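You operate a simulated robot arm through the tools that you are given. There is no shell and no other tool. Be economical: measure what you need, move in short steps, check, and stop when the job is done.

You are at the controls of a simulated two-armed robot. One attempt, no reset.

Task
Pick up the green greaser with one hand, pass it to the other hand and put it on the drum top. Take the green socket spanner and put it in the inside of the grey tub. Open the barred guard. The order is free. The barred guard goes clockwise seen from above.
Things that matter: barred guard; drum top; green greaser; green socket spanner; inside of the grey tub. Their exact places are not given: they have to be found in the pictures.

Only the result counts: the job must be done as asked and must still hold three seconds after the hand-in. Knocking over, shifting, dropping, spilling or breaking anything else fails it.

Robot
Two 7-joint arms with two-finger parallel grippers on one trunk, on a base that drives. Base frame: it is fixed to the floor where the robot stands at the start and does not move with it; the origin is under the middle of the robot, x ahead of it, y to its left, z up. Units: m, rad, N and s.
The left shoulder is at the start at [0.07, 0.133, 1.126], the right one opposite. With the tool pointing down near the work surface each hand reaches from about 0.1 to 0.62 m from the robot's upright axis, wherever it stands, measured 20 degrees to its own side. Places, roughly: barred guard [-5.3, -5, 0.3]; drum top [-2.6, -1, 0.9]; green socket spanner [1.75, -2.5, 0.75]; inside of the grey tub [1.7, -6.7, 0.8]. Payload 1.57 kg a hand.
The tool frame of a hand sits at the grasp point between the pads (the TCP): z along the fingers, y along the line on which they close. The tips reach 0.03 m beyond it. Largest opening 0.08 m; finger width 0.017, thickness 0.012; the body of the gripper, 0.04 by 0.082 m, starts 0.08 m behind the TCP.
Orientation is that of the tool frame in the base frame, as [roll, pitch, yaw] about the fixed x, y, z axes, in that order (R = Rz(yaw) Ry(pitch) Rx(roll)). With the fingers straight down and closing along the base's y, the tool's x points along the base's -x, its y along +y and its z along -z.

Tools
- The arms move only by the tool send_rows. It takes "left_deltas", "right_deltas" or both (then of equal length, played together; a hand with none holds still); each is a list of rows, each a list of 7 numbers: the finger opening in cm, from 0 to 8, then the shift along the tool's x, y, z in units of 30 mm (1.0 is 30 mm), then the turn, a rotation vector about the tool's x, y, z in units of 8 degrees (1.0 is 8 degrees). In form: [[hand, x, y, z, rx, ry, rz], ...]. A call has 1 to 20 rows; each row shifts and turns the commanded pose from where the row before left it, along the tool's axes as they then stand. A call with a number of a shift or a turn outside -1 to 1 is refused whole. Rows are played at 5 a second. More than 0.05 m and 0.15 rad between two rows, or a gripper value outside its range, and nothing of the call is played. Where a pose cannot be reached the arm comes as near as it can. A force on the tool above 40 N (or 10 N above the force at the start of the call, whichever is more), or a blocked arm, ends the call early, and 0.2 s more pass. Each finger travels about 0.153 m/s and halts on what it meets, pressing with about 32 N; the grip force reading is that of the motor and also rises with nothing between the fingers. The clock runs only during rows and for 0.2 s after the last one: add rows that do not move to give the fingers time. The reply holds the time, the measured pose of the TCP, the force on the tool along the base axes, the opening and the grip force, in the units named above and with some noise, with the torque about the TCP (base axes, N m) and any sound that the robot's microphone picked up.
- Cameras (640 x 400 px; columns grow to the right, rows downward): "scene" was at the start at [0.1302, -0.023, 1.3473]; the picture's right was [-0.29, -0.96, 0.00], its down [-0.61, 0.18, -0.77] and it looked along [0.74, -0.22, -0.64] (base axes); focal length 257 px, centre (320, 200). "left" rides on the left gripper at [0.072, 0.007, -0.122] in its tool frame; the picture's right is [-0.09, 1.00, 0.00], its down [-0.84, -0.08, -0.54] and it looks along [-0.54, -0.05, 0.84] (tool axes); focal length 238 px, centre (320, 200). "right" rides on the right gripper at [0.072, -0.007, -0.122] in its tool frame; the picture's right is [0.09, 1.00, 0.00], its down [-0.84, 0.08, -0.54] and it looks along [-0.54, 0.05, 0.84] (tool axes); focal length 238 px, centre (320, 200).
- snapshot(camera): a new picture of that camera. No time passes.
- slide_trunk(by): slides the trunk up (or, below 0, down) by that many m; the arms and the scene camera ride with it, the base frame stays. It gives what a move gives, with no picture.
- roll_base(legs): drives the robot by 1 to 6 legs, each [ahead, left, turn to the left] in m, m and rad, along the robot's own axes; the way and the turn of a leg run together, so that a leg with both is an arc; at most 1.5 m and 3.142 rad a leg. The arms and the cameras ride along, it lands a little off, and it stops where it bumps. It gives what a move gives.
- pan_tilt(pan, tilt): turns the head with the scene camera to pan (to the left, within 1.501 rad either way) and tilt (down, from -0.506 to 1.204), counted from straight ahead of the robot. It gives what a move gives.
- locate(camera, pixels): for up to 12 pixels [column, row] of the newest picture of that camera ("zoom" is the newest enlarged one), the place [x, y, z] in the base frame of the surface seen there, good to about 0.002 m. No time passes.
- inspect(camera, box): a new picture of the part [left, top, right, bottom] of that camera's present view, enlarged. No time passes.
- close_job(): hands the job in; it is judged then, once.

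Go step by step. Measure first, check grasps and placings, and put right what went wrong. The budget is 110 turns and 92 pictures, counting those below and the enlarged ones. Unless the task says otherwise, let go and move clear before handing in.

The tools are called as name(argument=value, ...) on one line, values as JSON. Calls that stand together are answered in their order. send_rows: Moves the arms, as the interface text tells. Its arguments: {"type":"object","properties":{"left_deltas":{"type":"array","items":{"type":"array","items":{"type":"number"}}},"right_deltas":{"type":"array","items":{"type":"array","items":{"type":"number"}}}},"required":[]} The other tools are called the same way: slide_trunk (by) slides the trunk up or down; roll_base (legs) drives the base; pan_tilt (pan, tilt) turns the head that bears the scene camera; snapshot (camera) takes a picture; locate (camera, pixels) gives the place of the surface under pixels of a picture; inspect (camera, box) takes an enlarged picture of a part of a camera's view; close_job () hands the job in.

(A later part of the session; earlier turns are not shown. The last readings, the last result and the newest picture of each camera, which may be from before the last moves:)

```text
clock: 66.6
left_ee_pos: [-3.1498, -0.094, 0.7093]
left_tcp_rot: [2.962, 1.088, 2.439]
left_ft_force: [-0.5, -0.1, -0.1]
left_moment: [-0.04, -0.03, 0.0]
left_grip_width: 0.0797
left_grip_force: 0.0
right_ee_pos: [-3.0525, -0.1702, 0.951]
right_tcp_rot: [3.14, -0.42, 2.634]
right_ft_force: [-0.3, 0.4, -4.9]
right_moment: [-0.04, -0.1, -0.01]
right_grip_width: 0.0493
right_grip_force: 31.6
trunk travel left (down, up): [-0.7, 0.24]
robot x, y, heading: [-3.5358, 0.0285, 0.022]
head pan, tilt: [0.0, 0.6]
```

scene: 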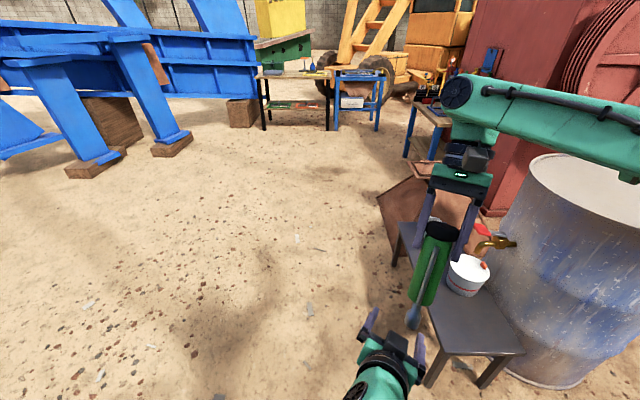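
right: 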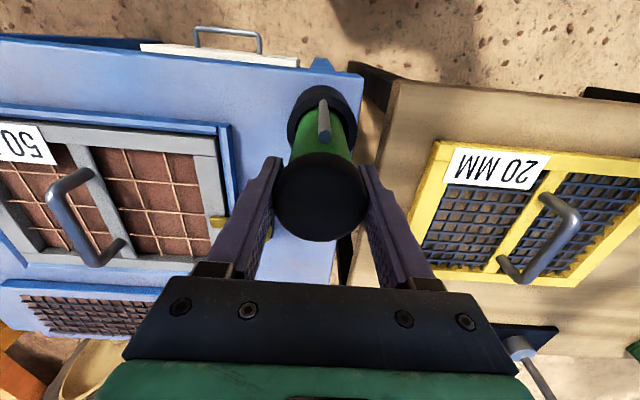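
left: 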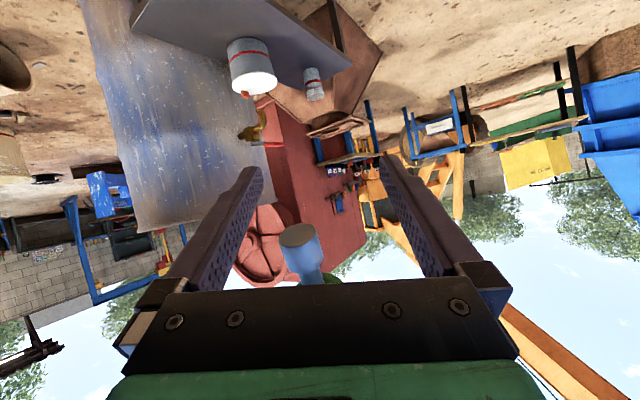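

The left arm is still being blocked. I'll tilt the head down to see what it touches.

pan_tilt(pan=0.0, tilt=1.15)

snapshot(camera="scene")

```text
clock: 67.6
left_ee_pos: [-3.1488, -0.0938, 0.7104]
left_tcp_rot: [2.963, 1.088, 2.439]
left_ft_force: [0.1, -0.5, -0.1]
left_moment: [0.0, 0.0, -0.02]
left_grip_width: 0.0799
left_grip_force: 0.1
right_ee_pos: [-3.0525, -0.169, 0.9508]
right_tcp_rot: [-3.138, -0.421, 2.633]
right_ft_force: [0.5, 0.8, -3.9]
right_moment: [-0.07, -0.08, -0.04]
right_grip_width: 0.0492
right_grip_force: 32.0
trunk travel left (down, up): [-0.7, 0.24]
robot x, y, heading: [-3.5341, 0.0287, 0.019]
head pan, tilt: [0.0, 1.15]
```

```text
62 pictures are left
```

scene: 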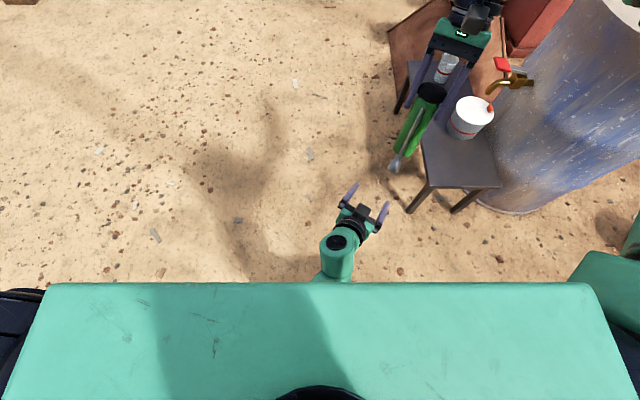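

The left arm folds under the chest there. I'll turn the pass so the left hand points towards −y (yaw about −80°). I'll rotate the right hand a further −50° and back the left out to its own side first.

send_rows(left_deltas=[[8, 0.132, 0.883, -0.096, 0, 0, 0], [8, 0.132, 0.883, -0.096, 0, 0, 0], [8, 0.132, 0.883, -0.096, 0, 0, 0], [8, 0.132, 0.883, -0.096, 0, 0, 0], [8, 0.132, 0.883, -0.096, 0, 0, 0], [8, 0.132, 0.883, -0.096, 0, 0, 0], [8, 0.132, 0.883, -0.096, 0, 0, 0], [8, 0.132, 0.883, -0.096, 0, 0, 0], [8, 0, 0, 0, 0, 0, 0]], right_deltas=[[4, 0, 0, 0, -0.423, 0, 0.951], [4, 0, 0, 0, -0.423, 0, 0.951], [4, 0, 0, 0, -0.423, 0, 0.951], [4, 0, 0, 0, -0.423, 0, 0.951], [4, 0, 0, 0, -0.423, 0, 0.951], [4, 0, 0, 0, -0.423, 0, 0.951], [4, 0, 0, 0, 0, 0, 0], [4, 0, 0, 0, 0, 0, 0], [4, 0, 0, 0, 0, 0, 0]])

```text
clock: 69.6
left_ee_pos: [-3.068, 0.1042, 0.709]
left_tcp_rot: [2.967, 1.088, 2.444]
left_ft_force: [0.3, -0.9, 0.4]
left_moment: [-0.02, -0.01, -0.01]
left_grip_width: 0.0801
left_grip_force: 0.1
right_ee_pos: [-3.0516, -0.1689, 0.9485]
right_tcp_rot: [-3.141, -0.421, 1.761]
right_ft_force: [-0.2, 0.1, -4.5]
right_moment: [-0.08, 0.0, 0.01]
right_grip_width: 0.0493
right_grip_force: 31.6
trunk travel left (down, up): [-0.7, 0.24]
robot x, y, heading: [-3.5319, 0.0235, 0.013]
head pan, tilt: [0.0, 1.15]
```

The right hand reached the −79° yaw. I'll turn the left hand to match and bring it under the nozzle.

send_rows(left_deltas=[[8, 0, 0, 0, 0.866, -0.08, 0.447], [8, 0, 0, 0, 0.866, -0.08, 0.447], [8, 0, 0, 0, 0.866, -0.08, 0.447], [8, 0, 0, 0, 0.866, -0.08, 0.447], [8, 0, 0, 0, 0.866, -0.08, 0.447], [8, 0, 0, 0, 0.625, -0.22, -0.04], [8, 0, 0, 0, 0.625, -0.22, -0.04], [8, 0, 0, 0, 0, 0, 0], [8, -0.58, -0.2, 0.833, 0, 0, 0], [8, -0.58, -0.2, 0.833, 0, 0, 0], [8, -0.58, -0.2, 0.833, 0, 0, 0], [8, -0.58, -0.2, 0.833, 0, 0, 0], [8, -0.58, -0.2, 0.833, 0, 0, 0], [8, -0.58, -0.2, 0.833, 0, 0, 0], [8, 0, 0, 0, 0, 0, 0]])

snapshot(camera="left")

```text
clock: 72.8
left_ee_pos: [-3.0706, -0.0746, 0.744]
left_tcp_rot: [-3.133, 1.152, 1.773]
left_ft_force: [0.2, -1.0, 0.3]
left_moment: [0.0, 0.01, -0.03]
left_grip_width: 0.0801
left_grip_force: 0.1
right_ee_pos: [-3.0515, -0.1675, 0.9484]
right_tcp_rot: [-3.139, -0.418, 1.761]
right_ft_force: [0.2, -0.5, -4.8]
right_moment: [-0.12, 0.0, 0.01]
right_grip_width: 0.0496
right_grip_force: 32.3
trunk travel left (down, up): [-0.7, 0.24]
robot x, y, heading: [-3.535, 0.023, 0.02]
head pan, tilt: [0.0, 1.15]
```

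```text
61 pictures are left
```

left: 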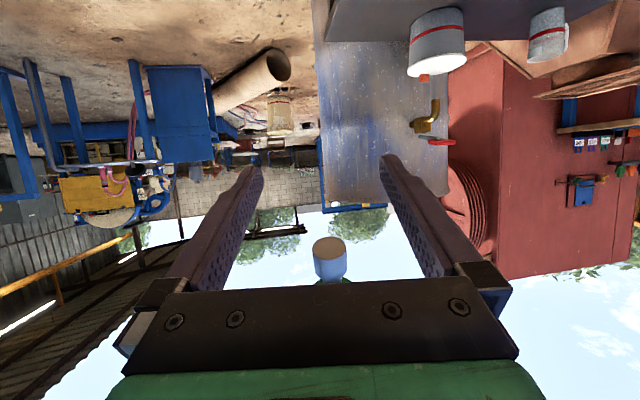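

Posed well, with the nozzle at (330,250). I'll slide up along the axis.

send_rows(left_deltas=[[8, -0.7, 0.1, 0, 0, 0, 0], [8, -0.7, 0, 0, 0, 0, 0], [8, -0.7, 0, 0, 0, 0, 0], [8, -0.7, 0, 0, 0, 0, 0], [8, -0.7, 0, 0, 0, 0, 0], [8, -0.7, 0, 0, 0, 0, 0], [8, -0.7, 0, 0, 0, 0, 0], [8, 0, 0, 0, 0, 0, 0], [8, 0, 0, 0, 0, 0, 0]])

snapshot(camera="left")

pan_tilt(pan=-0.3, tilt=0.8)

snapshot(camera="scene")

```text
clock: 74.8
left_ee_pos: [-3.0538, -0.1367, 0.8776]
left_tcp_rot: [-3.133, 1.151, 1.772]
left_ft_force: [0.4, 0.4, -0.9]
left_moment: [0.02, 0.03, -0.02]
left_grip_width: 0.08
left_grip_force: 0.2
right_ee_pos: [-3.0517, -0.1698, 0.9489]
right_tcp_rot: [-3.139, -0.419, 1.762]
right_ft_force: [0.0, 1.0, -5.0]
right_moment: [-0.1, 0.0, -0.03]
right_grip_width: 0.0492
right_grip_force: 32.6
trunk travel left (down, up): [-0.7, 0.24]
robot x, y, heading: [-3.5374, 0.0271, 0.022]
head pan, tilt: [0.0, 1.15]
```

```text
60 pictures are left
```

left: 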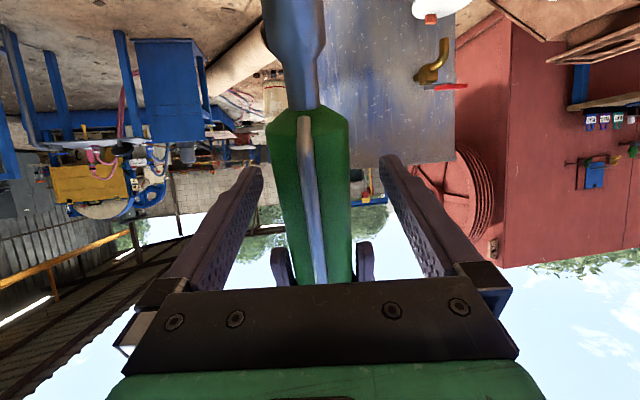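

```text
clock: 75.6
left_ee_pos: [-3.054, -0.1349, 0.8783]
left_tcp_rot: [-3.133, 1.151, 1.773]
left_ft_force: [-0.1, -0.3, 0.1]
left_moment: [0.0, 0.03, 0.0]
left_grip_width: 0.0798
left_grip_force: 0.0
right_ee_pos: [-3.0514, -0.168, 0.9493]
right_tcp_rot: [-3.139, -0.418, 1.762]
right_ft_force: [0.0, 0.4, -4.6]
right_moment: [-0.1, -0.01, -0.01]
right_grip_width: 0.0496
right_grip_force: 32.1
trunk travel left (down, up): [-0.7, 0.24]
robot x, y, heading: [-3.5318, 0.0264, 0.018]
head pan, tilt: [-0.3, 0.799]
```

```text
59 pictures are left
```

scene: 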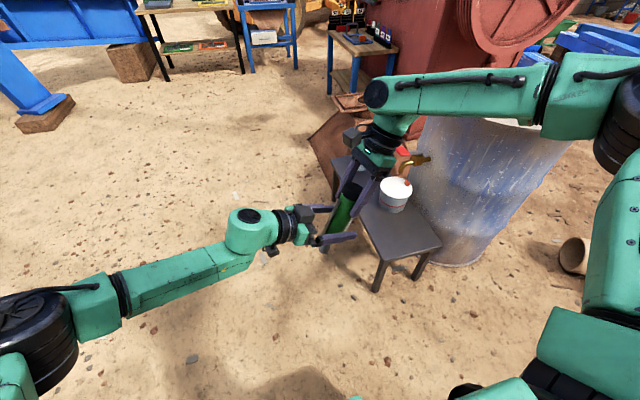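

The body is between the left fingers with the lever facing the palm. I'll close the left hand.

send_rows(left_deltas=[[8, 0, -0.1, 0, 0, 0, 0], [3.5, 0, 0, 0, 0, 0, 0], [3.5, 0, 0, 0, 0, 0, 0], [3.5, 0, 0, 0, 0, 0, 0], [3.5, 0, 0, 0, 0, 0, 0]])

snapshot(camera="left")

```text
clock: 76.8
left_ee_pos: [-3.057, -0.136, 0.877]
left_tcp_rot: [-3.133, 1.152, 1.769]
left_ft_force: [-3.5, -0.5, 0.1]
left_moment: [0.02, -0.48, -0.16]
left_grip_width: 0.0432
left_grip_force: 31.5
right_ee_pos: [-3.0509, -0.1688, 0.9493]
right_tcp_rot: [-3.14, -0.419, 1.76]
right_ft_force: [3.6, 1.4, -4.4]
right_moment: [-0.05, 0.22, 0.08]
right_grip_width: 0.0495
right_grip_force: 31.6
trunk travel left (down, up): [-0.7, 0.24]
robot x, y, heading: [-3.5364, 0.0279, 0.015]
head pan, tilt: [-0.3, 0.799]
```

```text
58 pictures are left
```

left: 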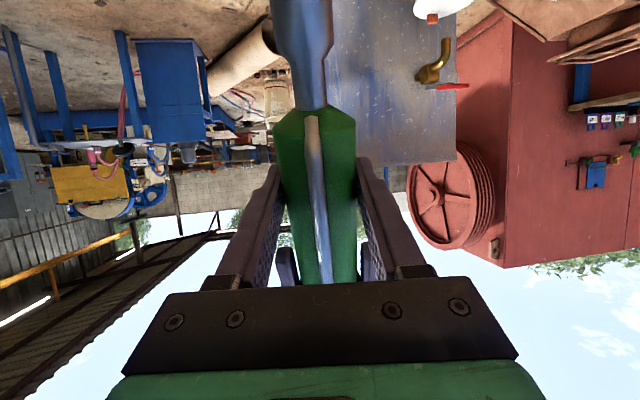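

Gripped at 43 mm. I'll open the right hand and pull it back along its own axis.

send_rows(right_deltas=[[8, 0, 0, 0, 0, 0, 0], [8, 0, 0, 0, 0, 0, 0], [8, 0, 0, -0.8, 0, 0, 0], [8, 0, 0, -0.9, 0, 0, 0], [8, 0, 0, -0.9, 0, 0, 0], [8, 0, 0, -0.9, 0, 0, 0], [8, 0, 0, 0, 0, 0, 0]])

snapshot(camera="left")

snapshot(camera="scene")

```text
clock: 78.4
left_ee_pos: [-3.0561, -0.1361, 0.877]
left_tcp_rot: [-3.132, 1.152, 1.773]
left_ft_force: [0.0, -0.1, 0.2]
left_moment: [0.06, 0.03, -0.02]
left_grip_width: 0.0429
left_grip_force: 32.1
right_ee_pos: [-3.0437, -0.2095, 1.0457]
right_tcp_rot: [-3.141, -0.418, 1.762]
right_ft_force: [1.0, -0.3, -0.6]
right_moment: [0.02, -0.01, -0.02]
right_grip_width: 0.0798
right_grip_force: 0.1
trunk travel left (down, up): [-0.7, 0.24]
robot x, y, heading: [-3.5312, 0.0296, 0.014]
head pan, tilt: [-0.3, 0.799]
```

```text
57 pictures are left
```

left: 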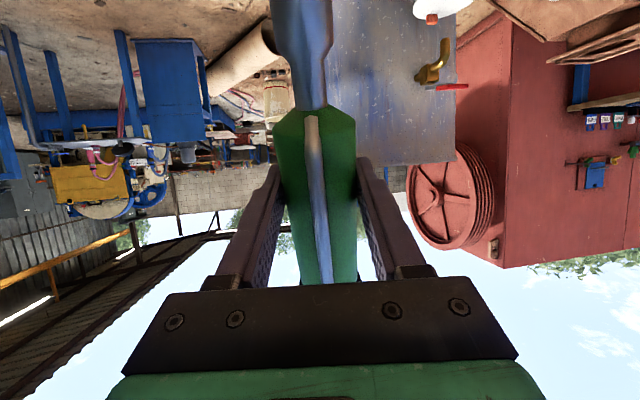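

```text
56 pictures are left
```

scene: 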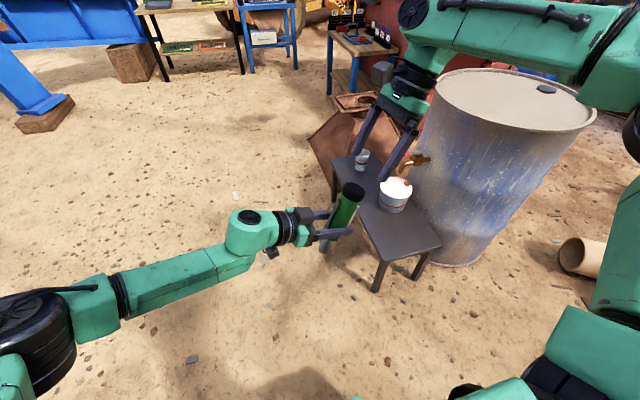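

The pass worked. I'll turn the left hand straight down so the greaser lies level with its lever up, lift it and move it to the left side. The right hand goes up out of the way.

send_rows(left_deltas=[[3.5, 0, 0, 0, 0, 0.915, 0], [3.5, 0, 0, 0, 0, 0.915, 0], [3.5, 0, 0, 0, 0, 0.915, 0], [3.5, 0, 0, 0, 0, 0.915, 0], [3.5, 0, 0, 0, 0, 0.915, 0], [3.5, 0, 0, 0, 0, 0.915, 0], [3.5, 0, 0, 0, 0, 0.915, 0], [3.5, 0, 0, 0, 0, 0.915, 0], [3.5, 0, 0, 0, 0, 0.915, 0], [3.5, 0.89, 0.245, -0.63, 0, 0, 0], [3.5, 0.89, 0.245, -0.63, 0, 0, 0], [3.5, 0.89, 0.245, -0.63, 0, 0, 0], [3.5, 0.89, 0.245, -0.63, 0, 0, 0], [3.5, 0.89, 0.245, -0.63, 0, 0, 0], [3.5, 0.89, 0.245, -0.63, 0, 0, 0], [3.5, 0.89, 0.245, -0.63, 0, 0, 0], [3.5, 0.89, 0.245, -0.63, 0, 0, 0], [3.5, 0.89, 0.245, -0.63, 0, 0, 0], [3.5, 0, 0, 0, 0, 0, 0]], right_deltas=[[8, 0, 0, -0.7, 0, 0, 0], [8, 0, 0, -0.7, 0, 0, 0], [8, 0, 0, -0.7, 0, 0, 0], [8, 0, 0, -0.7, 0, 0, 0], [8, 0, 0, -0.7, 0, 0, 0], [8, 0, 0, 0, 0, 0, 0], [8, 0, 0, 0, 0, 0, 0], [8, 0, 0, 0, 0, 0, 0], [8, 0, 0, 0, 0, 0, 0], [8, 0, 0, 0, 0, 0, 0], [8, 0, 0, 0, 0, 0, 0], [8, 0, 0, 0, 0, 0, 0], [8, 0, 0, 0, 0, 0, 0], [8, 0, 0, 0, 0, 0, 0], [8, 0, 0, 0, 0, 0, 0], [8, 0, 0, 0, 0, 0, 0], [8, 0, 0, 0, 0, 0, 0], [8, 0, 0, 0, 0, 0, 0], [8, 0, 0, 0, 0, 0, 0]])

roll_base(legs=[[0, -1.15, 0]])

pan_tilt(pan=0.0, tilt=0.6)

snapshot(camera="scene")

snapshot(camera="left")

```text
clock: 82.4
left_ee_pos: [-3.0475, 0.1502, 1.0494]
left_tcp_rot: [-3.139, 0.003, 1.763]
left_ft_force: [-0.1, 0.3, -5.1]
left_moment: [0.13, -0.01, 0.0]
left_grip_width: 0.0431
left_grip_force: 32.5
left hand out of reach, approached as far as the arm can: row 8, 9
right_ee_pos: [-3.035, -0.2517, 1.1422]
right_tcp_rot: [-3.14, -0.418, 1.76]
right_ft_force: [-0.1, 0.2, 0.4]
right_moment: [0.03, -0.02, 0.0]
right_grip_width: 0.0804
right_grip_force: 0.0
trunk travel left (down, up): [-0.7, 0.24]
robot x, y, heading: [-3.5383, 0.0237, 0.018]
head pan, tilt: [-0.3, 0.799]
```

```text
clock: 88.2
left_ee_pos: [-3.0232, -0.9655, 1.0473]
left_tcp_rot: [-3.139, 0.004, 1.781]
left_ft_force: [-0.7, -0.2, -4.8]
left_moment: [0.1, 0.01, 0.03]
left_grip_width: 0.0432
left_grip_force: 32.6
right_ee_pos: [-3.0015, -1.3666, 1.1408]
right_tcp_rot: [-3.138, -0.419, 1.779]
right_ft_force: [0.3, -1.4, -0.2]
right_moment: [-0.03, -0.02, 0.03]
right_grip_width: 0.0798
right_grip_force: 0.1
trunk travel left (down, up): [-0.7, 0.24]
robot x, y, heading: [-3.5031, -1.0977, 0.034]
head pan, tilt: [-0.3, 0.799]
```

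```text
clock: 89.0
left_ee_pos: [-3.0231, -0.9672, 1.0493]
left_tcp_rot: [-3.139, 0.001, 1.783]
left_ft_force: [0.8, 0.0, -3.6]
left_moment: [0.09, 0.03, 0.0]
left_grip_width: 0.043
left_grip_force: 32.4
right_ee_pos: [-3.0011, -1.3665, 1.1415]
right_tcp_rot: [-3.139, -0.418, 1.78]
right_ft_force: [-0.1, -0.7, -0.7]
right_moment: [0.02, -0.03, 0.03]
right_grip_width: 0.0803
right_grip_force: 0.0
trunk travel left (down, up): [-0.7, 0.24]
robot x, y, heading: [-3.5055, -1.1005, 0.033]
head pan, tilt: [0.0, 0.6]
```

```text
55 pictures are left
```

scene: 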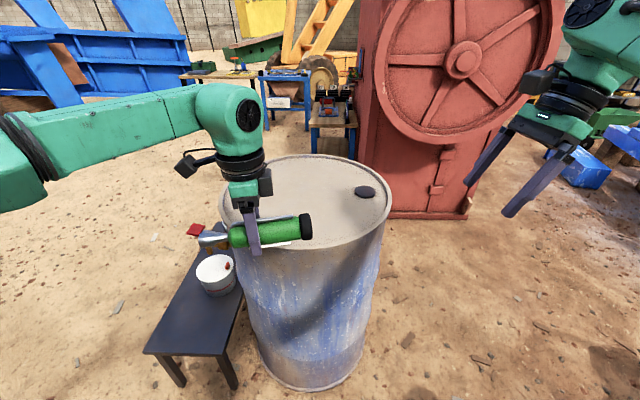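

```text
54 pictures are left
```

left: 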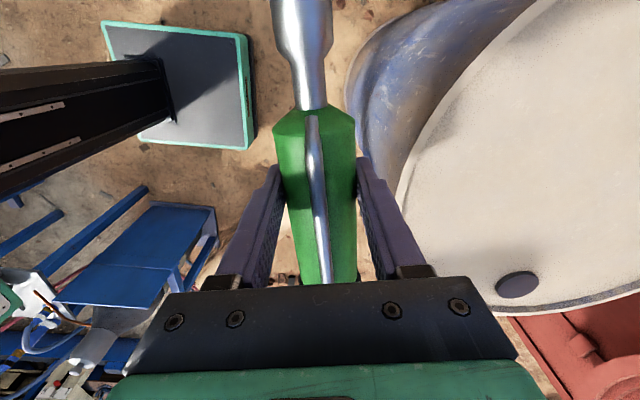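

The greaser is level and the drum is in front. I'll measure the drum rim and the front edge of the robot base.

locate(camera="scene", pixels=[[222, 200], [390, 195], [310, 157], [330, 246], [330, 200], [300, 180], [365, 192], [270, 230]])

locate(camera="left", pixels=[[250, 140], [245, 40], [105, 30], [420, 170], [500, 250]])

```text
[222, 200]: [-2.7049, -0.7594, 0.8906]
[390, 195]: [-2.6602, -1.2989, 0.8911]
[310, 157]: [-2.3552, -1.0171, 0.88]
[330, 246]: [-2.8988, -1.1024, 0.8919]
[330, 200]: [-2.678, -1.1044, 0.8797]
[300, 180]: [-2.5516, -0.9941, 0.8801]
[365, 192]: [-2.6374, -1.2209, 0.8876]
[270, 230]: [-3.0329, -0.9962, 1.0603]
```

```text
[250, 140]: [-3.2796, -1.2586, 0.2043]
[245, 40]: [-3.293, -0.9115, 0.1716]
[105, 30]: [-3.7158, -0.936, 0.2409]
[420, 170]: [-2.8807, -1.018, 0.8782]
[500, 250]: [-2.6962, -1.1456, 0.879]
```

The base front is at −3.28 and the drum edge at −2.915. I'll drive 0.2 m ahead and then reach the rest with the arm.

roll_base(legs=[[0.2, 0, 0]])

send_rows(left_deltas=[[3.5, -0.82, 0.62, 0, 0, 0, 0], [3.5, -0.82, 0.62, 0, 0, 0, 0], [3.5, -0.82, 0.62, 0, 0, 0, 0], [3.5, 0, 0, 0, 0, 0, 0], [3.5, 0, 0, 0, 0, 0, 0]])

snapshot(camera="scene")

locate(camera="scene", pixels=[[290, 250], [250, 260], [310, 240], [230, 260]])

```text
clock: 90.5
left_ee_pos: [-2.8246, -0.9595, 1.0501]
left_tcp_rot: [-3.139, 0.003, 1.782]
left_ft_force: [0.5, -0.2, -3.8]
left_moment: [0.1, 0.05, -0.02]
left_grip_width: 0.043
left_grip_force: 32.3
right_ee_pos: [-2.804, -1.3607, 1.1418]
right_tcp_rot: [3.141, -0.416, 1.779]
right_ft_force: [0.5, 0.6, 0.3]
right_moment: [-0.02, -0.04, 0.01]
right_grip_width: 0.0798
right_grip_force: 0.0
trunk travel left (down, up): [-0.7, 0.24]
robot x, y, heading: [-3.3029, -1.0928, 0.036]
head pan, tilt: [0.0, 0.6]
```

```text
clock: 91.8
left_ee_pos: [-2.7526, -1.0225, 1.0475]
left_tcp_rot: [-3.135, 0.002, 1.781]
left_ft_force: [-0.9, 0.0, -5.0]
left_moment: [0.12, 0.02, 0.02]
left_grip_width: 0.0428
left_grip_force: 32.5
right_ee_pos: [-2.8015, -1.36, 1.1406]
right_tcp_rot: [-3.14, -0.419, 1.78]
right_ft_force: [-0.3, 0.5, -0.7]
right_moment: [0.02, 0.0, 0.0]
right_grip_width: 0.08
right_grip_force: 0.1
trunk travel left (down, up): [-0.7, 0.24]
robot x, y, heading: [-3.3054, -1.0921, 0.035]
head pan, tilt: [0.0, 0.6]
```

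```text
53 pictures are left
```

scene: 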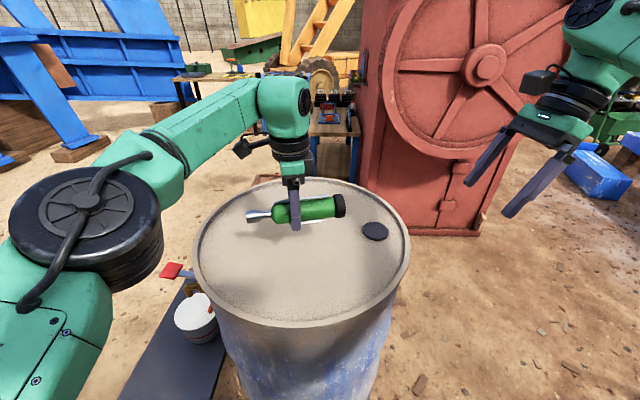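

```text
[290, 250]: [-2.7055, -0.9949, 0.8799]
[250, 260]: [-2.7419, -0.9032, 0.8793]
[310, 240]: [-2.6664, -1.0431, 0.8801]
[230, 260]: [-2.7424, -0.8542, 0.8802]
```

The greaser is over the lid. I'll lower it to TCP z≈0.914, so the fingertips are just clear of the lid.

send_rows(left_deltas=[[3.5, 0, 0, 0.8, 0, 0, 0], [3.5, 0, 0, 0.8, 0, 0, 0], [3.5, 0, 0, 0.8, 0, 0, 0], [3.5, 0, 0, 0.7, 0, 0, 0], [3.5, 0, 0, 0.5, 0, 0, 0], [3.5, 0, 0, 0.4, 0, 0, 0], [3.5, 0, 0, 0.4, 0, 0, 0], [3.5, 0, 0, 0, 0, 0, 0]])

inspect(camera="scene", box=[190, 160, 410, 300])

```text
clock: 93.5
left_ee_pos: [-2.7538, -1.0213, 0.9163]
left_tcp_rot: [-3.137, 0.005, 1.782]
left_ft_force: [-0.5, 0.1, -4.5]
left_moment: [0.11, 0.01, -0.02]
left_grip_width: 0.043
left_grip_force: 32.1
right_ee_pos: [-2.8005, -1.3603, 1.1408]
right_tcp_rot: [-3.14, -0.42, 1.78]
right_ft_force: [-0.3, 0.2, 0.6]
right_moment: [0.01, -0.01, 0.01]
right_grip_width: 0.08
right_grip_force: 0.1
trunk travel left (down, up): [-0.7, 0.24]
robot x, y, heading: [-3.306, -1.0927, 0.035]
head pan, tilt: [0.0, 0.6]
```

```text
2.86 times, centred on (300, 230) of scene
```

zoom: 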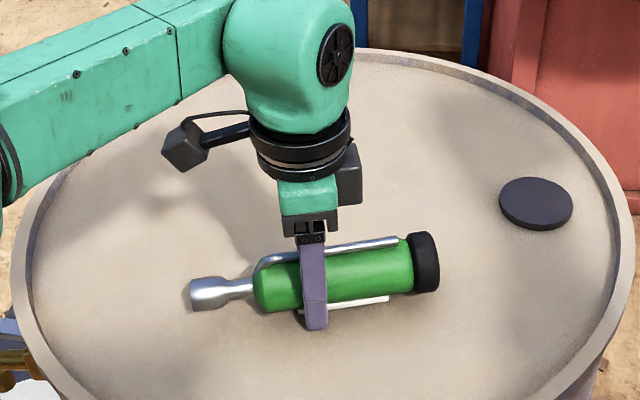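

It's nearly down. I'll lower 2 mm more, open gently and lift away.

send_rows(left_deltas=[[3.5, 0, 0, 0.1, 0, 0, 0], [3.5, 0, 0, 0, 0, 0, 0], [4.6, 0, 0, 0, 0, 0, 0], [5.2, 0, 0, 0, 0, 0, 0], [6.5, 0, 0, 0, 0, 0, 0], [8, 0, 0, 0, 0, 0, 0], [8, 0, 0, 0, 0, 0, 0], [8, 0, 0, -0.4, 0, 0, 0], [8, 0, 0, -0.8, 0, 0, 0], [8, 0, 0, -0.8, 0, 0, 0], [8, 0, 0, -0.8, 0, 0, 0], [8, 0, 0, -0.8, 0, 0, 0], [8, 0, 0, -0.8, 0, 0, 0]])

inspect(camera="scene", box=[190, 160, 410, 300])

```text
clock: 96.3
left_ee_pos: [-2.7539, -1.0223, 1.0464]
left_tcp_rot: [-3.139, 0.001, 1.78]
left_ft_force: [-0.7, -0.2, 0.5]
left_moment: [0.01, 0.01, 0.0]
left_grip_width: 0.0801
left_grip_force: 0.0
right_ee_pos: [-2.8027, -1.362, 1.1414]
right_tcp_rot: [-3.139, -0.418, 1.778]
right_ft_force: [-0.1, -0.5, -1.0]
right_moment: [0.03, -0.02, -0.01]
right_grip_width: 0.0799
right_grip_force: 0.0
trunk travel left (down, up): [-0.7, 0.24]
robot x, y, heading: [-3.3033, -1.0886, 0.038]
head pan, tilt: [0.0, 0.6]
```

```text
2.86 times, centred on (300, 230) of scene
```

zoom: 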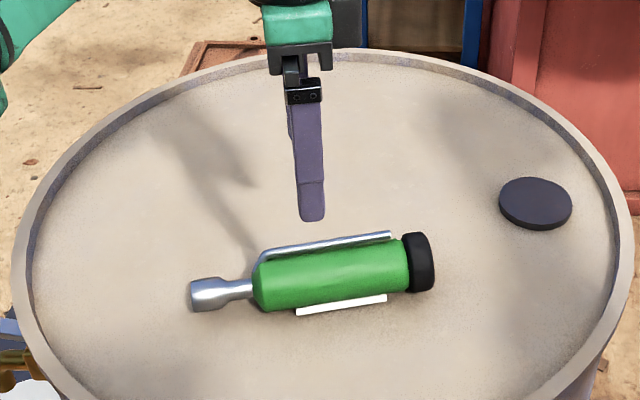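

The greaser lies stably on the drum top. Next is the guard near (−5.3, −5, 0.3), so I'll back off, look that way and plan a path.

roll_base(legs=[[-0.55, 0, 0], [0, 0, -1.5]])

pan_tilt(pan=-0.45, tilt=0.35)

snapshot(camera="scene")

```text
clock: 103.2
left_ee_pos: [-3.7543, -1.6578, 1.0467]
left_tcp_rot: [-3.138, 0.001, 0.272]
left_ft_force: [0.0, -0.2, 0.1]
left_moment: [-0.02, -0.05, -0.02]
left_grip_width: 0.08
left_grip_force: 0.1
right_ee_pos: [-4.0937, -1.6299, 1.1424]
right_tcp_rot: [-3.14, -0.419, 0.27]
right_ft_force: [0.2, 0.5, -0.5]
right_moment: [0.04, -0.04, 0.0]
right_grip_width: 0.0799
right_grip_force: 0.0
trunk travel left (down, up): [-0.7, 0.24]
robot x, y, heading: [-3.8579, -1.1109, -1.478]
head pan, tilt: [0.0, 0.6]
```

```text
clock: 104.1
left_ee_pos: [-3.7554, -1.658, 1.0464]
left_tcp_rot: [-3.139, 0.005, 0.272]
left_ft_force: [0.0, -0.2, 0.0]
left_moment: [-0.02, 0.01, 0.0]
left_grip_width: 0.0798
left_grip_force: 0.2
right_ee_pos: [-4.0952, -1.6284, 1.1416]
right_tcp_rot: [-3.14, -0.419, 0.271]
right_ft_force: [-0.2, 0.3, 0.4]
right_moment: [-0.02, -0.01, -0.01]
right_grip_width: 0.08
right_grip_force: 0.0
trunk travel left (down, up): [-0.7, 0.24]
robot x, y, heading: [-3.8606, -1.1103, -1.477]
head pan, tilt: [-0.45, 0.351]
```

```text
50 pictures are left
```

scene: 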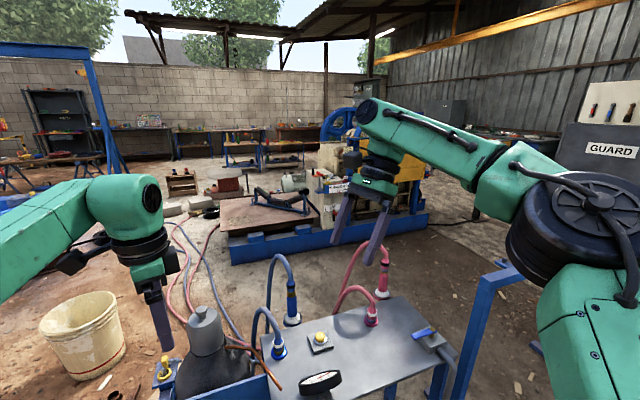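

The guard should appear near pixel (320,175). I'll zoom in there.

inspect(camera="scene", box=[150, 110, 450, 270])

locate(camera="zoom", pixels=[[380, 130], [340, 200], [280, 210], [390, 190], [200, 200], [580, 240], [350, 350], [190, 280], [20, 330], [100, 150]])

```text
2.13 times, centred on (300, 190) of scene
```

zoom: 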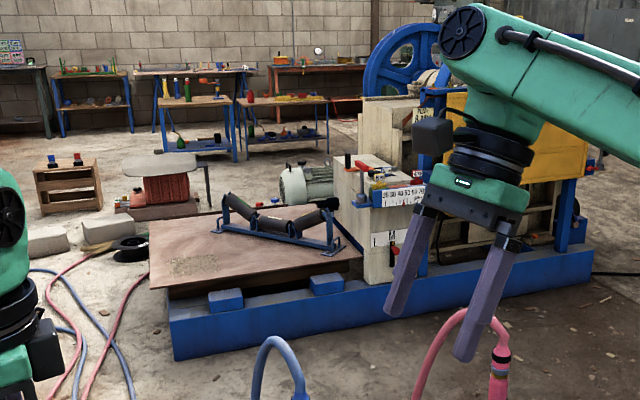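

```text
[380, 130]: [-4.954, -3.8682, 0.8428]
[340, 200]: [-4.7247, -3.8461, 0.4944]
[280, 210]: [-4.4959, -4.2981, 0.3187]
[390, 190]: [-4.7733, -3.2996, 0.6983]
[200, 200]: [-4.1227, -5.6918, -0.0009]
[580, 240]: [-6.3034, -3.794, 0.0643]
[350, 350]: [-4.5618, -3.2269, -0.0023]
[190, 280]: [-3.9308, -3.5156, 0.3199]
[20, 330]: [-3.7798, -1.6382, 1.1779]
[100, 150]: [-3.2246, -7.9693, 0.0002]
```

The guard is behind the machine at (−4…−6, −3.2…−4.2). I'll look right, and also map the ground on the left.

pan_tilt(pan=-1.3, tilt=0.4)

snapshot(camera="scene")

locate(camera="scene", pixels=[[100, 200], [100, 260], [200, 200], [200, 250], [300, 250], [400, 250], [500, 250], [300, 180], [400, 180], [50, 300]])

pan_tilt(pan=0.5, tilt=0.4)

snapshot(camera="scene")

locate(camera="scene", pixels=[[400, 300], [300, 250], [350, 200], [250, 200], [450, 200], [400, 250], [500, 250], [150, 250], [350, 160], [250, 160]])

```text
clock: 105.3
left_ee_pos: [-3.7542, -1.6574, 1.0465]
left_tcp_rot: [-3.136, 0.003, 0.273]
left_ft_force: [0.0, -0.4, 0.1]
left_moment: [0.0, -0.02, -0.02]
left_grip_width: 0.0801
left_grip_force: 0.0
right_ee_pos: [-4.095, -1.6291, 1.1421]
right_tcp_rot: [-3.14, -0.42, 0.27]
right_ft_force: [-0.4, 1.2, -0.4]
right_moment: [0.05, -0.01, 0.02]
right_grip_width: 0.08
right_grip_force: 0.0
trunk travel left (down, up): [-0.7, 0.24]
robot x, y, heading: [-3.8613, -1.1095, -1.471]
head pan, tilt: [-1.3, 0.4]
```

```text
48 pictures are left
```

scene: 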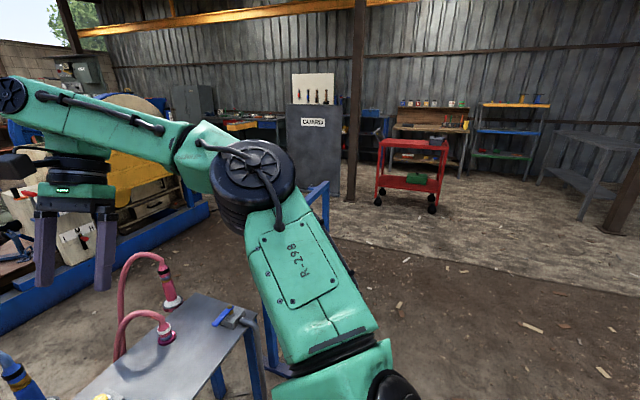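

```text
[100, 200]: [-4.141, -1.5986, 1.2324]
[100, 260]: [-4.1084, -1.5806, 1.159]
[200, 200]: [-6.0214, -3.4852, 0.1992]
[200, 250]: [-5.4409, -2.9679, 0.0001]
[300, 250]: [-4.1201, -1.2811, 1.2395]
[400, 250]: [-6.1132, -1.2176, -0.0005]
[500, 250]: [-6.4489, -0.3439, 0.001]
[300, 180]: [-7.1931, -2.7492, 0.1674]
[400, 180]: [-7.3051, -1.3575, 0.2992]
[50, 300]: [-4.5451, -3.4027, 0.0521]
```

```text
clock: 107.1
left_ee_pos: [-3.7535, -1.6584, 1.0482]
left_tcp_rot: [-3.138, 0.001, 0.273]
left_ft_force: [-0.4, 0.2, 0.2]
left_moment: [-0.06, -0.01, -0.03]
left_grip_width: 0.0802
left_grip_force: 0.0
right_ee_pos: [-4.0954, -1.6302, 1.142]
right_tcp_rot: [-3.14, -0.42, 0.271]
right_ft_force: [-0.5, 0.5, 0.2]
right_moment: [0.0, 0.03, -0.03]
right_grip_width: 0.08
right_grip_force: 0.1
trunk travel left (down, up): [-0.7, 0.24]
robot x, y, heading: [-3.8583, -1.1126, -1.477]
head pan, tilt: [0.499, 0.4]
```

```text
47 pictures are left
```

scene: 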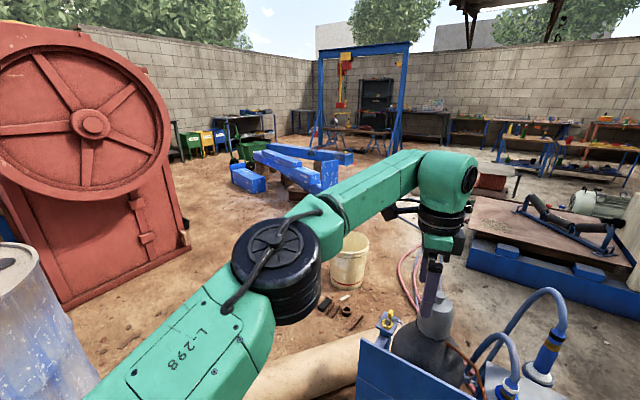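

```text
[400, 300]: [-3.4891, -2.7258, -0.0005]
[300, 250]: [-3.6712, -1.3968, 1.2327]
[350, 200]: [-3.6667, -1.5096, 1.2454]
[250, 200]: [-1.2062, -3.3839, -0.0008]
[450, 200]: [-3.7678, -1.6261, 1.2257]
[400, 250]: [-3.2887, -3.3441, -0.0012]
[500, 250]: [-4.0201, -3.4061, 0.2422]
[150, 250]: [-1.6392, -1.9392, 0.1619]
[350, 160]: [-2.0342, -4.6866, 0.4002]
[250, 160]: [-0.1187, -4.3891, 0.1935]
```

I'll try the west route: back 0.4, strafe west about 1.9 m, then look along the machine's west end.

roll_base(legs=[[-0.3, 0, 0], [0, -1.5, 0], [0, -0.9, 0], [0.9, 0, 0]])

pan_tilt(pan=0.0, tilt=0.3)

snapshot(camera="scene")

locate(camera="scene", pixels=[[320, 180], [320, 230], [250, 230], [400, 230], [400, 180], [450, 200], [250, 180], [200, 200], [320, 150], [280, 150]])

```text
clock: 125.2
left_ee_pos: [-6.1144, -2.5344, 1.0476]
left_tcp_rot: [-3.139, 0.003, 0.284]
left_ft_force: [0.2, 0.4, 0.2]
left_moment: [-0.01, 0.01, -0.01]
left_grip_width: 0.08
left_grip_force: 0.0
right_ee_pos: [-6.4556, -2.5093, 1.1422]
right_tcp_rot: [-3.14, -0.417, 0.283]
right_ft_force: [0.1, -0.7, -0.7]
right_moment: [-0.03, 0.01, 0.0]
right_grip_width: 0.0799
right_grip_force: 0.1
trunk travel left (down, up): [-0.7, 0.24]
robot x, y, heading: [-6.2234, -1.9863, -1.461]
head pan, tilt: [0.499, 0.4]
```

```text
clock: 126.1
left_ee_pos: [-6.1151, -2.5345, 1.0479]
left_tcp_rot: [-3.139, 0.004, 0.283]
left_ft_force: [-0.5, -0.1, -0.2]
left_moment: [-0.02, 0.0, -0.02]
left_grip_width: 0.0801
left_grip_force: 0.1
right_ee_pos: [-6.4565, -2.5112, 1.1436]
right_tcp_rot: [-3.139, -0.418, 0.284]
right_ft_force: [0.0, -0.7, 0.3]
right_moment: [-0.02, -0.01, 0.0]
right_grip_width: 0.0799
right_grip_force: 0.0
trunk travel left (down, up): [-0.7, 0.24]
robot x, y, heading: [-6.2279, -1.988, -1.466]
head pan, tilt: [0.0, 0.3]
```

```text
46 pictures are left
```

scene: 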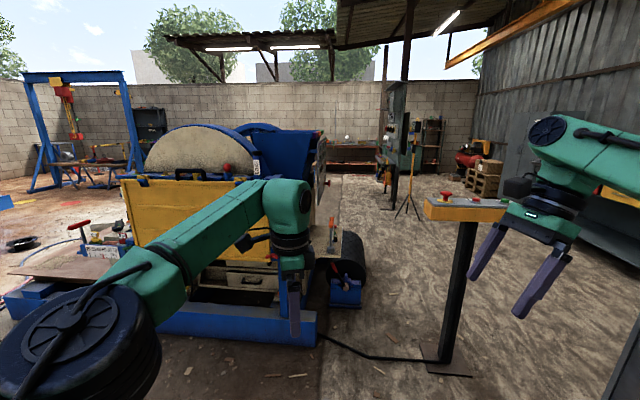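

```text
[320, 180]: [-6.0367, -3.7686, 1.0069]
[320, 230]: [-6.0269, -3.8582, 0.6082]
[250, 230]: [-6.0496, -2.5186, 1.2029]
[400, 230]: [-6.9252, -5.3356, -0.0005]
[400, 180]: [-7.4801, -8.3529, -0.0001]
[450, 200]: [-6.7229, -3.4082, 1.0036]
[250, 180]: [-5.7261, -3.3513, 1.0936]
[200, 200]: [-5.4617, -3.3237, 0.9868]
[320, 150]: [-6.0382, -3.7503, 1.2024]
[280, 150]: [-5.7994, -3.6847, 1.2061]
```

The west gap holds a control pedestal at (−6.72, −3.41) with a floor cable. I'll check the clearance west of it.

pan_tilt(pan=-0.55, tilt=0.5)

snapshot(camera="scene")

locate(camera="scene", pixels=[[200, 100], [250, 120], [300, 150], [330, 110], [250, 200], [300, 250], [400, 300], [380, 200], [450, 230], [180, 290], [350, 300], [420, 180]])

```text
clock: 127.1
left_ee_pos: [-6.1143, -2.5339, 1.0468]
left_tcp_rot: [-3.138, 0.004, 0.285]
left_ft_force: [0.7, 0.1, -0.4]
left_moment: [-0.01, -0.02, 0.03]
left_grip_width: 0.0801
left_grip_force: 0.2
right_ee_pos: [-6.4561, -2.511, 1.1416]
right_tcp_rot: [-3.14, -0.42, 0.282]
right_ft_force: [-0.3, -0.1, -0.4]
right_moment: [0.0, -0.01, -0.01]
right_grip_width: 0.0799
right_grip_force: 0.1
trunk travel left (down, up): [-0.7, 0.24]
robot x, y, heading: [-6.2266, -1.989, -1.463]
head pan, tilt: [-0.55, 0.499]
```

```text
45 pictures are left
```

scene: 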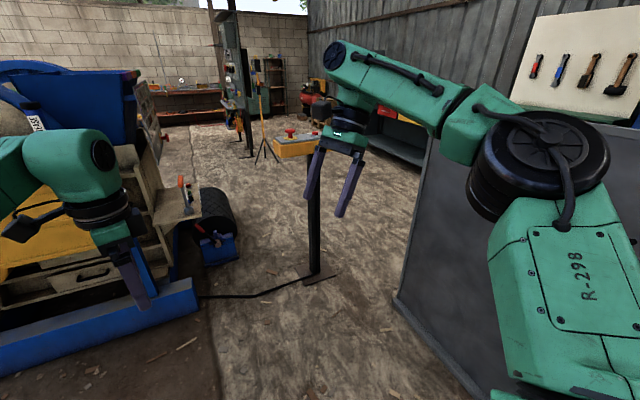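

```text
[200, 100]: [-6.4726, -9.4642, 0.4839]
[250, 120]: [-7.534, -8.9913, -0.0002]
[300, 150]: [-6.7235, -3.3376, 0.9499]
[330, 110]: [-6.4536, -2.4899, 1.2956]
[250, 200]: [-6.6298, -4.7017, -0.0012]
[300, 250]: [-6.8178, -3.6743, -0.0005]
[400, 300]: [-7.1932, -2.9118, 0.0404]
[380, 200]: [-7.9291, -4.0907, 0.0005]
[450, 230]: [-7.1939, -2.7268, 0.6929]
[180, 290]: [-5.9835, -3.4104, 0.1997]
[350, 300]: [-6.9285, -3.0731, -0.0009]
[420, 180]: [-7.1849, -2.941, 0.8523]
```

The robot base is only about 0.35 m wide. I'll measure the gap between the machine and the pedestal.

inspect(camera="scene", box=[140, 100, 360, 320])

locate(camera="scene", pixels=[[197, 295], [202, 265], [237, 235], [238, 258], [303, 286], [312, 270], [335, 275], [275, 150], [320, 145], [225, 200], [190, 200], [160, 140]])

```text
1.82 times, centred on (250, 210) of scene
```

zoom: 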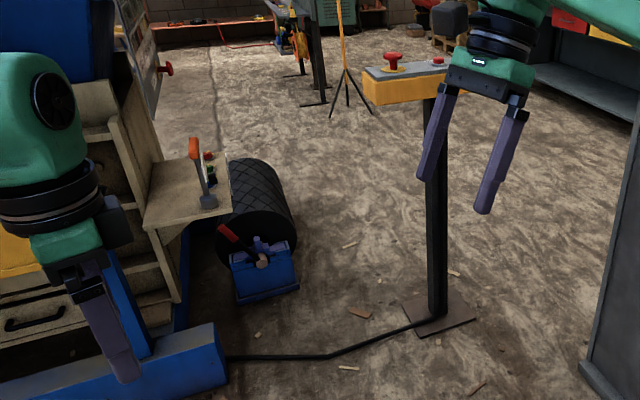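

```text
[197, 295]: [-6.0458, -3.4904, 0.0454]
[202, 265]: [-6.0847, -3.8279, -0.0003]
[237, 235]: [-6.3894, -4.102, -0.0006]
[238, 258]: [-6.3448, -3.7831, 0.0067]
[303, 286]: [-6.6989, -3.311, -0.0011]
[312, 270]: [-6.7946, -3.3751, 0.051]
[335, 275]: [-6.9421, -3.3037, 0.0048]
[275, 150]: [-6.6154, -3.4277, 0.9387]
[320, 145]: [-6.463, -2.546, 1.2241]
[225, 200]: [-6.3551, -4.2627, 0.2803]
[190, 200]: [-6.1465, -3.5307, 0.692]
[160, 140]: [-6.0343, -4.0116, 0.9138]
```

The squeeze there is only about 5 cm and there's loose gear, so I won't risk it. The guard is better reached from the south-east, so I'll do the spanner and tub first. I'm driving back east along y≈0.

roll_base(legs=[[-1.5, 0, 0], [-0.5, 0, 0], [0, 0, 1.463], [1.5, 0, 0], [1.5, 0, 0]])

```text
clock: 154.9
left_ee_pos: [-2.8463, -0.1009, 1.0466]
left_tcp_rot: [-3.139, 0.004, 1.691]
left_ft_force: [0.3, 0.0, -0.5]
left_moment: [0.04, -0.02, -0.02]
left_grip_width: 0.0802
left_grip_force: 0.1
right_ee_pos: [-2.9247, -0.4333, 1.1426]
right_tcp_rot: [-3.141, -0.42, 1.69]
right_ft_force: [-0.2, -0.1, 0.2]
right_moment: [-0.01, 0.03, 0.02]
right_grip_width: 0.0799
right_grip_force: 0.0
trunk travel left (down, up): [-0.7, 0.24]
robot x, y, heading: [-3.402, -0.1211, -0.059]
head pan, tilt: [-0.55, 0.499]
```

Straighten, shift a bit left and carry on east.

roll_base(legs=[[0, 0.13, 0.075], [1.5, 0, 0], [1.2, 0, 0], [0, 0, -0.9]])

pan_tilt(pan=0.0, tilt=0.5)

snapshot(camera="scene")

locate(camera="scene", pixels=[[320, 200], [320, 250], [250, 200], [250, 250], [400, 250], [320, 150], [400, 200], [200, 200], [280, 300], [200, 300], [380, 300], [480, 300]])

```text
clock: 171.1
left_ee_pos: [-0.319, -0.3785, 1.0471]
left_tcp_rot: [-3.139, 0.005, 0.849]
left_ft_force: [0.2, -0.7, -0.8]
left_moment: [-0.01, -0.01, 0.03]
left_grip_width: 0.0798
left_grip_force: 0.0
right_ee_pos: [-0.6193, -0.5391, 1.142]
right_tcp_rot: [-3.14, -0.418, 0.847]
right_ft_force: [-0.1, -0.3, 0.3]
right_moment: [0.0, -0.02, 0.0]
right_grip_width: 0.0801
right_grip_force: 0.1
trunk travel left (down, up): [-0.7, 0.24]
robot x, y, heading: [-0.7022, 0.0251, -0.902]
head pan, tilt: [-0.55, 0.499]
```

```text
clock: 172.1
left_ee_pos: [-0.3191, -0.3786, 1.046]
left_tcp_rot: [-3.139, 0.001, 0.846]
left_ft_force: [-0.6, 0.5, 0.0]
left_moment: [-0.01, 0.0, -0.01]
left_grip_width: 0.0801
left_grip_force: 0.1
right_ee_pos: [-0.6208, -0.5399, 1.1431]
right_tcp_rot: [-3.139, -0.418, 0.848]
right_ft_force: [-0.7, 1.1, -0.1]
right_moment: [0.01, 0.0, -0.01]
right_grip_width: 0.0799
right_grip_force: 0.1
trunk travel left (down, up): [-0.7, 0.24]
robot x, y, heading: [-0.7035, 0.0233, -0.901]
head pan, tilt: [0.0, 0.499]
```

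```text
43 pictures are left
```

scene: 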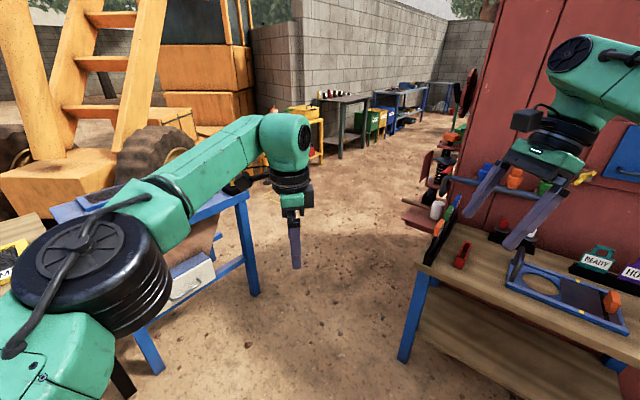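

```text
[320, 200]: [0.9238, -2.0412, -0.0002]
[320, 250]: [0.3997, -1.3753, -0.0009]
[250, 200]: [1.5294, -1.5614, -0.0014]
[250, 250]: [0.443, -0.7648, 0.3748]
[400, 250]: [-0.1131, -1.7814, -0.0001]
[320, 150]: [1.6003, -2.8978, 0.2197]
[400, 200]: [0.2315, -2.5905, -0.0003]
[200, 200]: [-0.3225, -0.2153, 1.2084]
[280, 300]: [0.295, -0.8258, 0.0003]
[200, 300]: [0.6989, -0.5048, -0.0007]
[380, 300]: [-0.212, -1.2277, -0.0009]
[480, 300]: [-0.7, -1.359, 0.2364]
```

The line ahead is free. I'll drive 2.0 m along it and look at the yellow table.

roll_base(legs=[[1.5, 0, 0], [0.5, 0, 0]])

snapshot(camera="scene")

inspect(camera="scene", box=[200, 60, 420, 220])

```text
clock: 182.1
left_ee_pos: [0.8666, -1.9877, 1.0465]
left_tcp_rot: [-3.138, 0.005, 0.816]
left_ft_force: [-0.4, 0.2, -0.9]
left_moment: [-0.03, -0.02, -0.01]
left_grip_width: 0.0801
left_grip_force: 0.0
right_ee_pos: [0.5595, -2.1408, 1.1424]
right_tcp_rot: [-3.14, -0.419, 0.817]
right_ft_force: [-0.5, -0.3, -0.1]
right_moment: [-0.01, 0.0, -0.03]
right_grip_width: 0.0798
right_grip_force: 0.0
trunk travel left (down, up): [-0.7, 0.24]
robot x, y, heading: [0.4982, -1.5763, -0.932]
head pan, tilt: [0.0, 0.499]
```

```text
42 pictures are left
```

scene: 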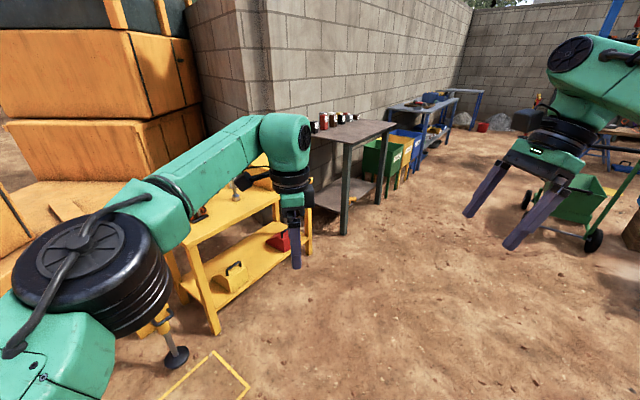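

```text
2.50 times, centred on (310, 140) of scene
```

zoom: 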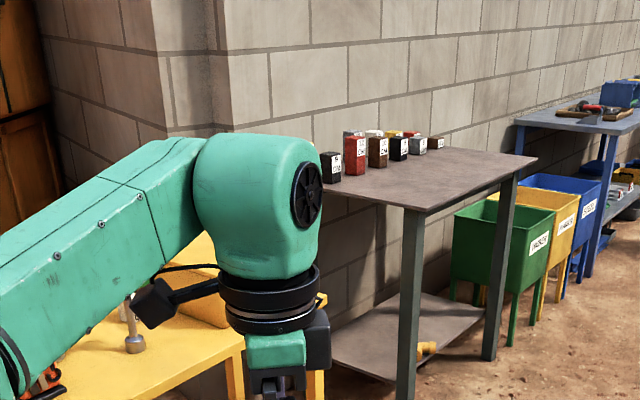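

The yellow table is on the front-left. I'll move the left hand aside, turn towards the table and measure its edges.

locate(camera="scene", pixels=[[190, 242], [275, 202], [240, 210], [210, 330], [308, 250], [175, 355], [245, 385], [345, 230]])

roll_base(legs=[[0, 0, 0.75]])

pan_tilt(pan=-0.45, tilt=0.4)

snapshot(camera="scene")

```text
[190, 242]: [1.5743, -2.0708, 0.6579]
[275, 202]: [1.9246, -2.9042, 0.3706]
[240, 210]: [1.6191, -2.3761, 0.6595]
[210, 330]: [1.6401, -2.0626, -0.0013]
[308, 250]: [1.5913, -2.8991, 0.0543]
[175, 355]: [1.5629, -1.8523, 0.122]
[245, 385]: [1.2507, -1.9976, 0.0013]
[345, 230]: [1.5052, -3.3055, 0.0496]
```

```text
clock: 184.5
left_ee_pos: [1.0482, -1.6112, 1.0469]
left_tcp_rot: [-3.139, 0.002, 1.587]
left_ft_force: [-0.4, -0.6, -0.1]
left_moment: [0.03, -0.01, -0.01]
left_grip_width: 0.08
left_grip_force: 0.0
right_ee_pos: [0.9359, -1.9347, 1.1418]
right_tcp_rot: [-3.139, -0.418, 1.587]
right_ft_force: [0.2, 0.0, 0.5]
right_moment: [0.0, -0.02, -0.01]
right_grip_width: 0.0798
right_grip_force: 0.1
trunk travel left (down, up): [-0.7, 0.24]
robot x, y, heading: [0.4929, -1.5764, -0.159]
head pan, tilt: [0.0, 0.499]
```

```text
clock: 185.4
left_ee_pos: [1.0489, -1.6119, 1.0467]
left_tcp_rot: [-3.137, 0.002, 1.588]
left_ft_force: [0.5, 0.7, -0.1]
left_moment: [-0.02, -0.03, 0.0]
left_grip_width: 0.0798
left_grip_force: 0.1
right_ee_pos: [0.935, -1.9342, 1.1427]
right_tcp_rot: [-3.14, -0.419, 1.586]
right_ft_force: [-0.7, -0.2, -0.9]
right_moment: [0.02, -0.02, 0.04]
right_grip_width: 0.0799
right_grip_force: 0.0
trunk travel left (down, up): [-0.7, 0.24]
robot x, y, heading: [0.493, -1.5745, -0.158]
head pan, tilt: [-0.45, 0.4]
```

```text
40 pictures are left
```

scene: 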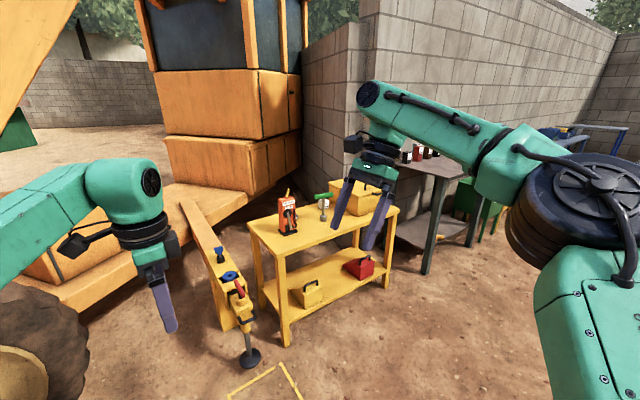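

The spanner is visible at (324,200). I'll zoom in and measure it.

inspect(camera="scene", box=[260, 160, 400, 260])

locate(camera="zoom", pixels=[[290, 158], [275, 170], [310, 160], [295, 200], [290, 270], [297, 160], [130, 220], [300, 230], [330, 260], [420, 160], [330, 130], [240, 360]])

```text
4.00 times, centred on (330, 210) of scene
```

zoom: 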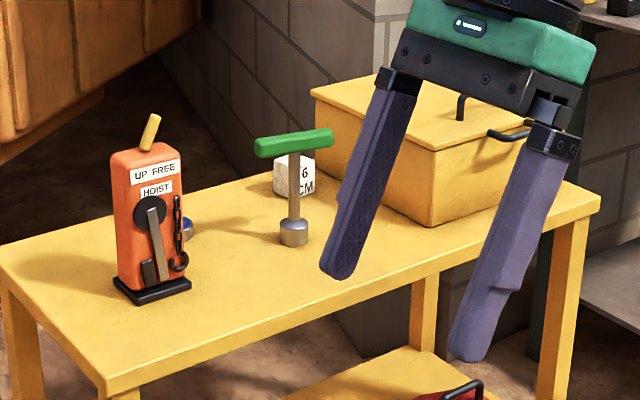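

```text
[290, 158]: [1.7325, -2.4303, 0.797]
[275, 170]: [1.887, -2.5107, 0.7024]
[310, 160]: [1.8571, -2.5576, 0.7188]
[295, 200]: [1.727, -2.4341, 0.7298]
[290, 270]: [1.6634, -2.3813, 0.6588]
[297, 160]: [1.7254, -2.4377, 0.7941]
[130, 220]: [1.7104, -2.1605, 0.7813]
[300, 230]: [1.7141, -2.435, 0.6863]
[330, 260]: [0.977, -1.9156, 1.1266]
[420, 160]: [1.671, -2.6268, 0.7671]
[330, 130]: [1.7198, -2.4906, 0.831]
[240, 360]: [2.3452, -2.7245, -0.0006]
```

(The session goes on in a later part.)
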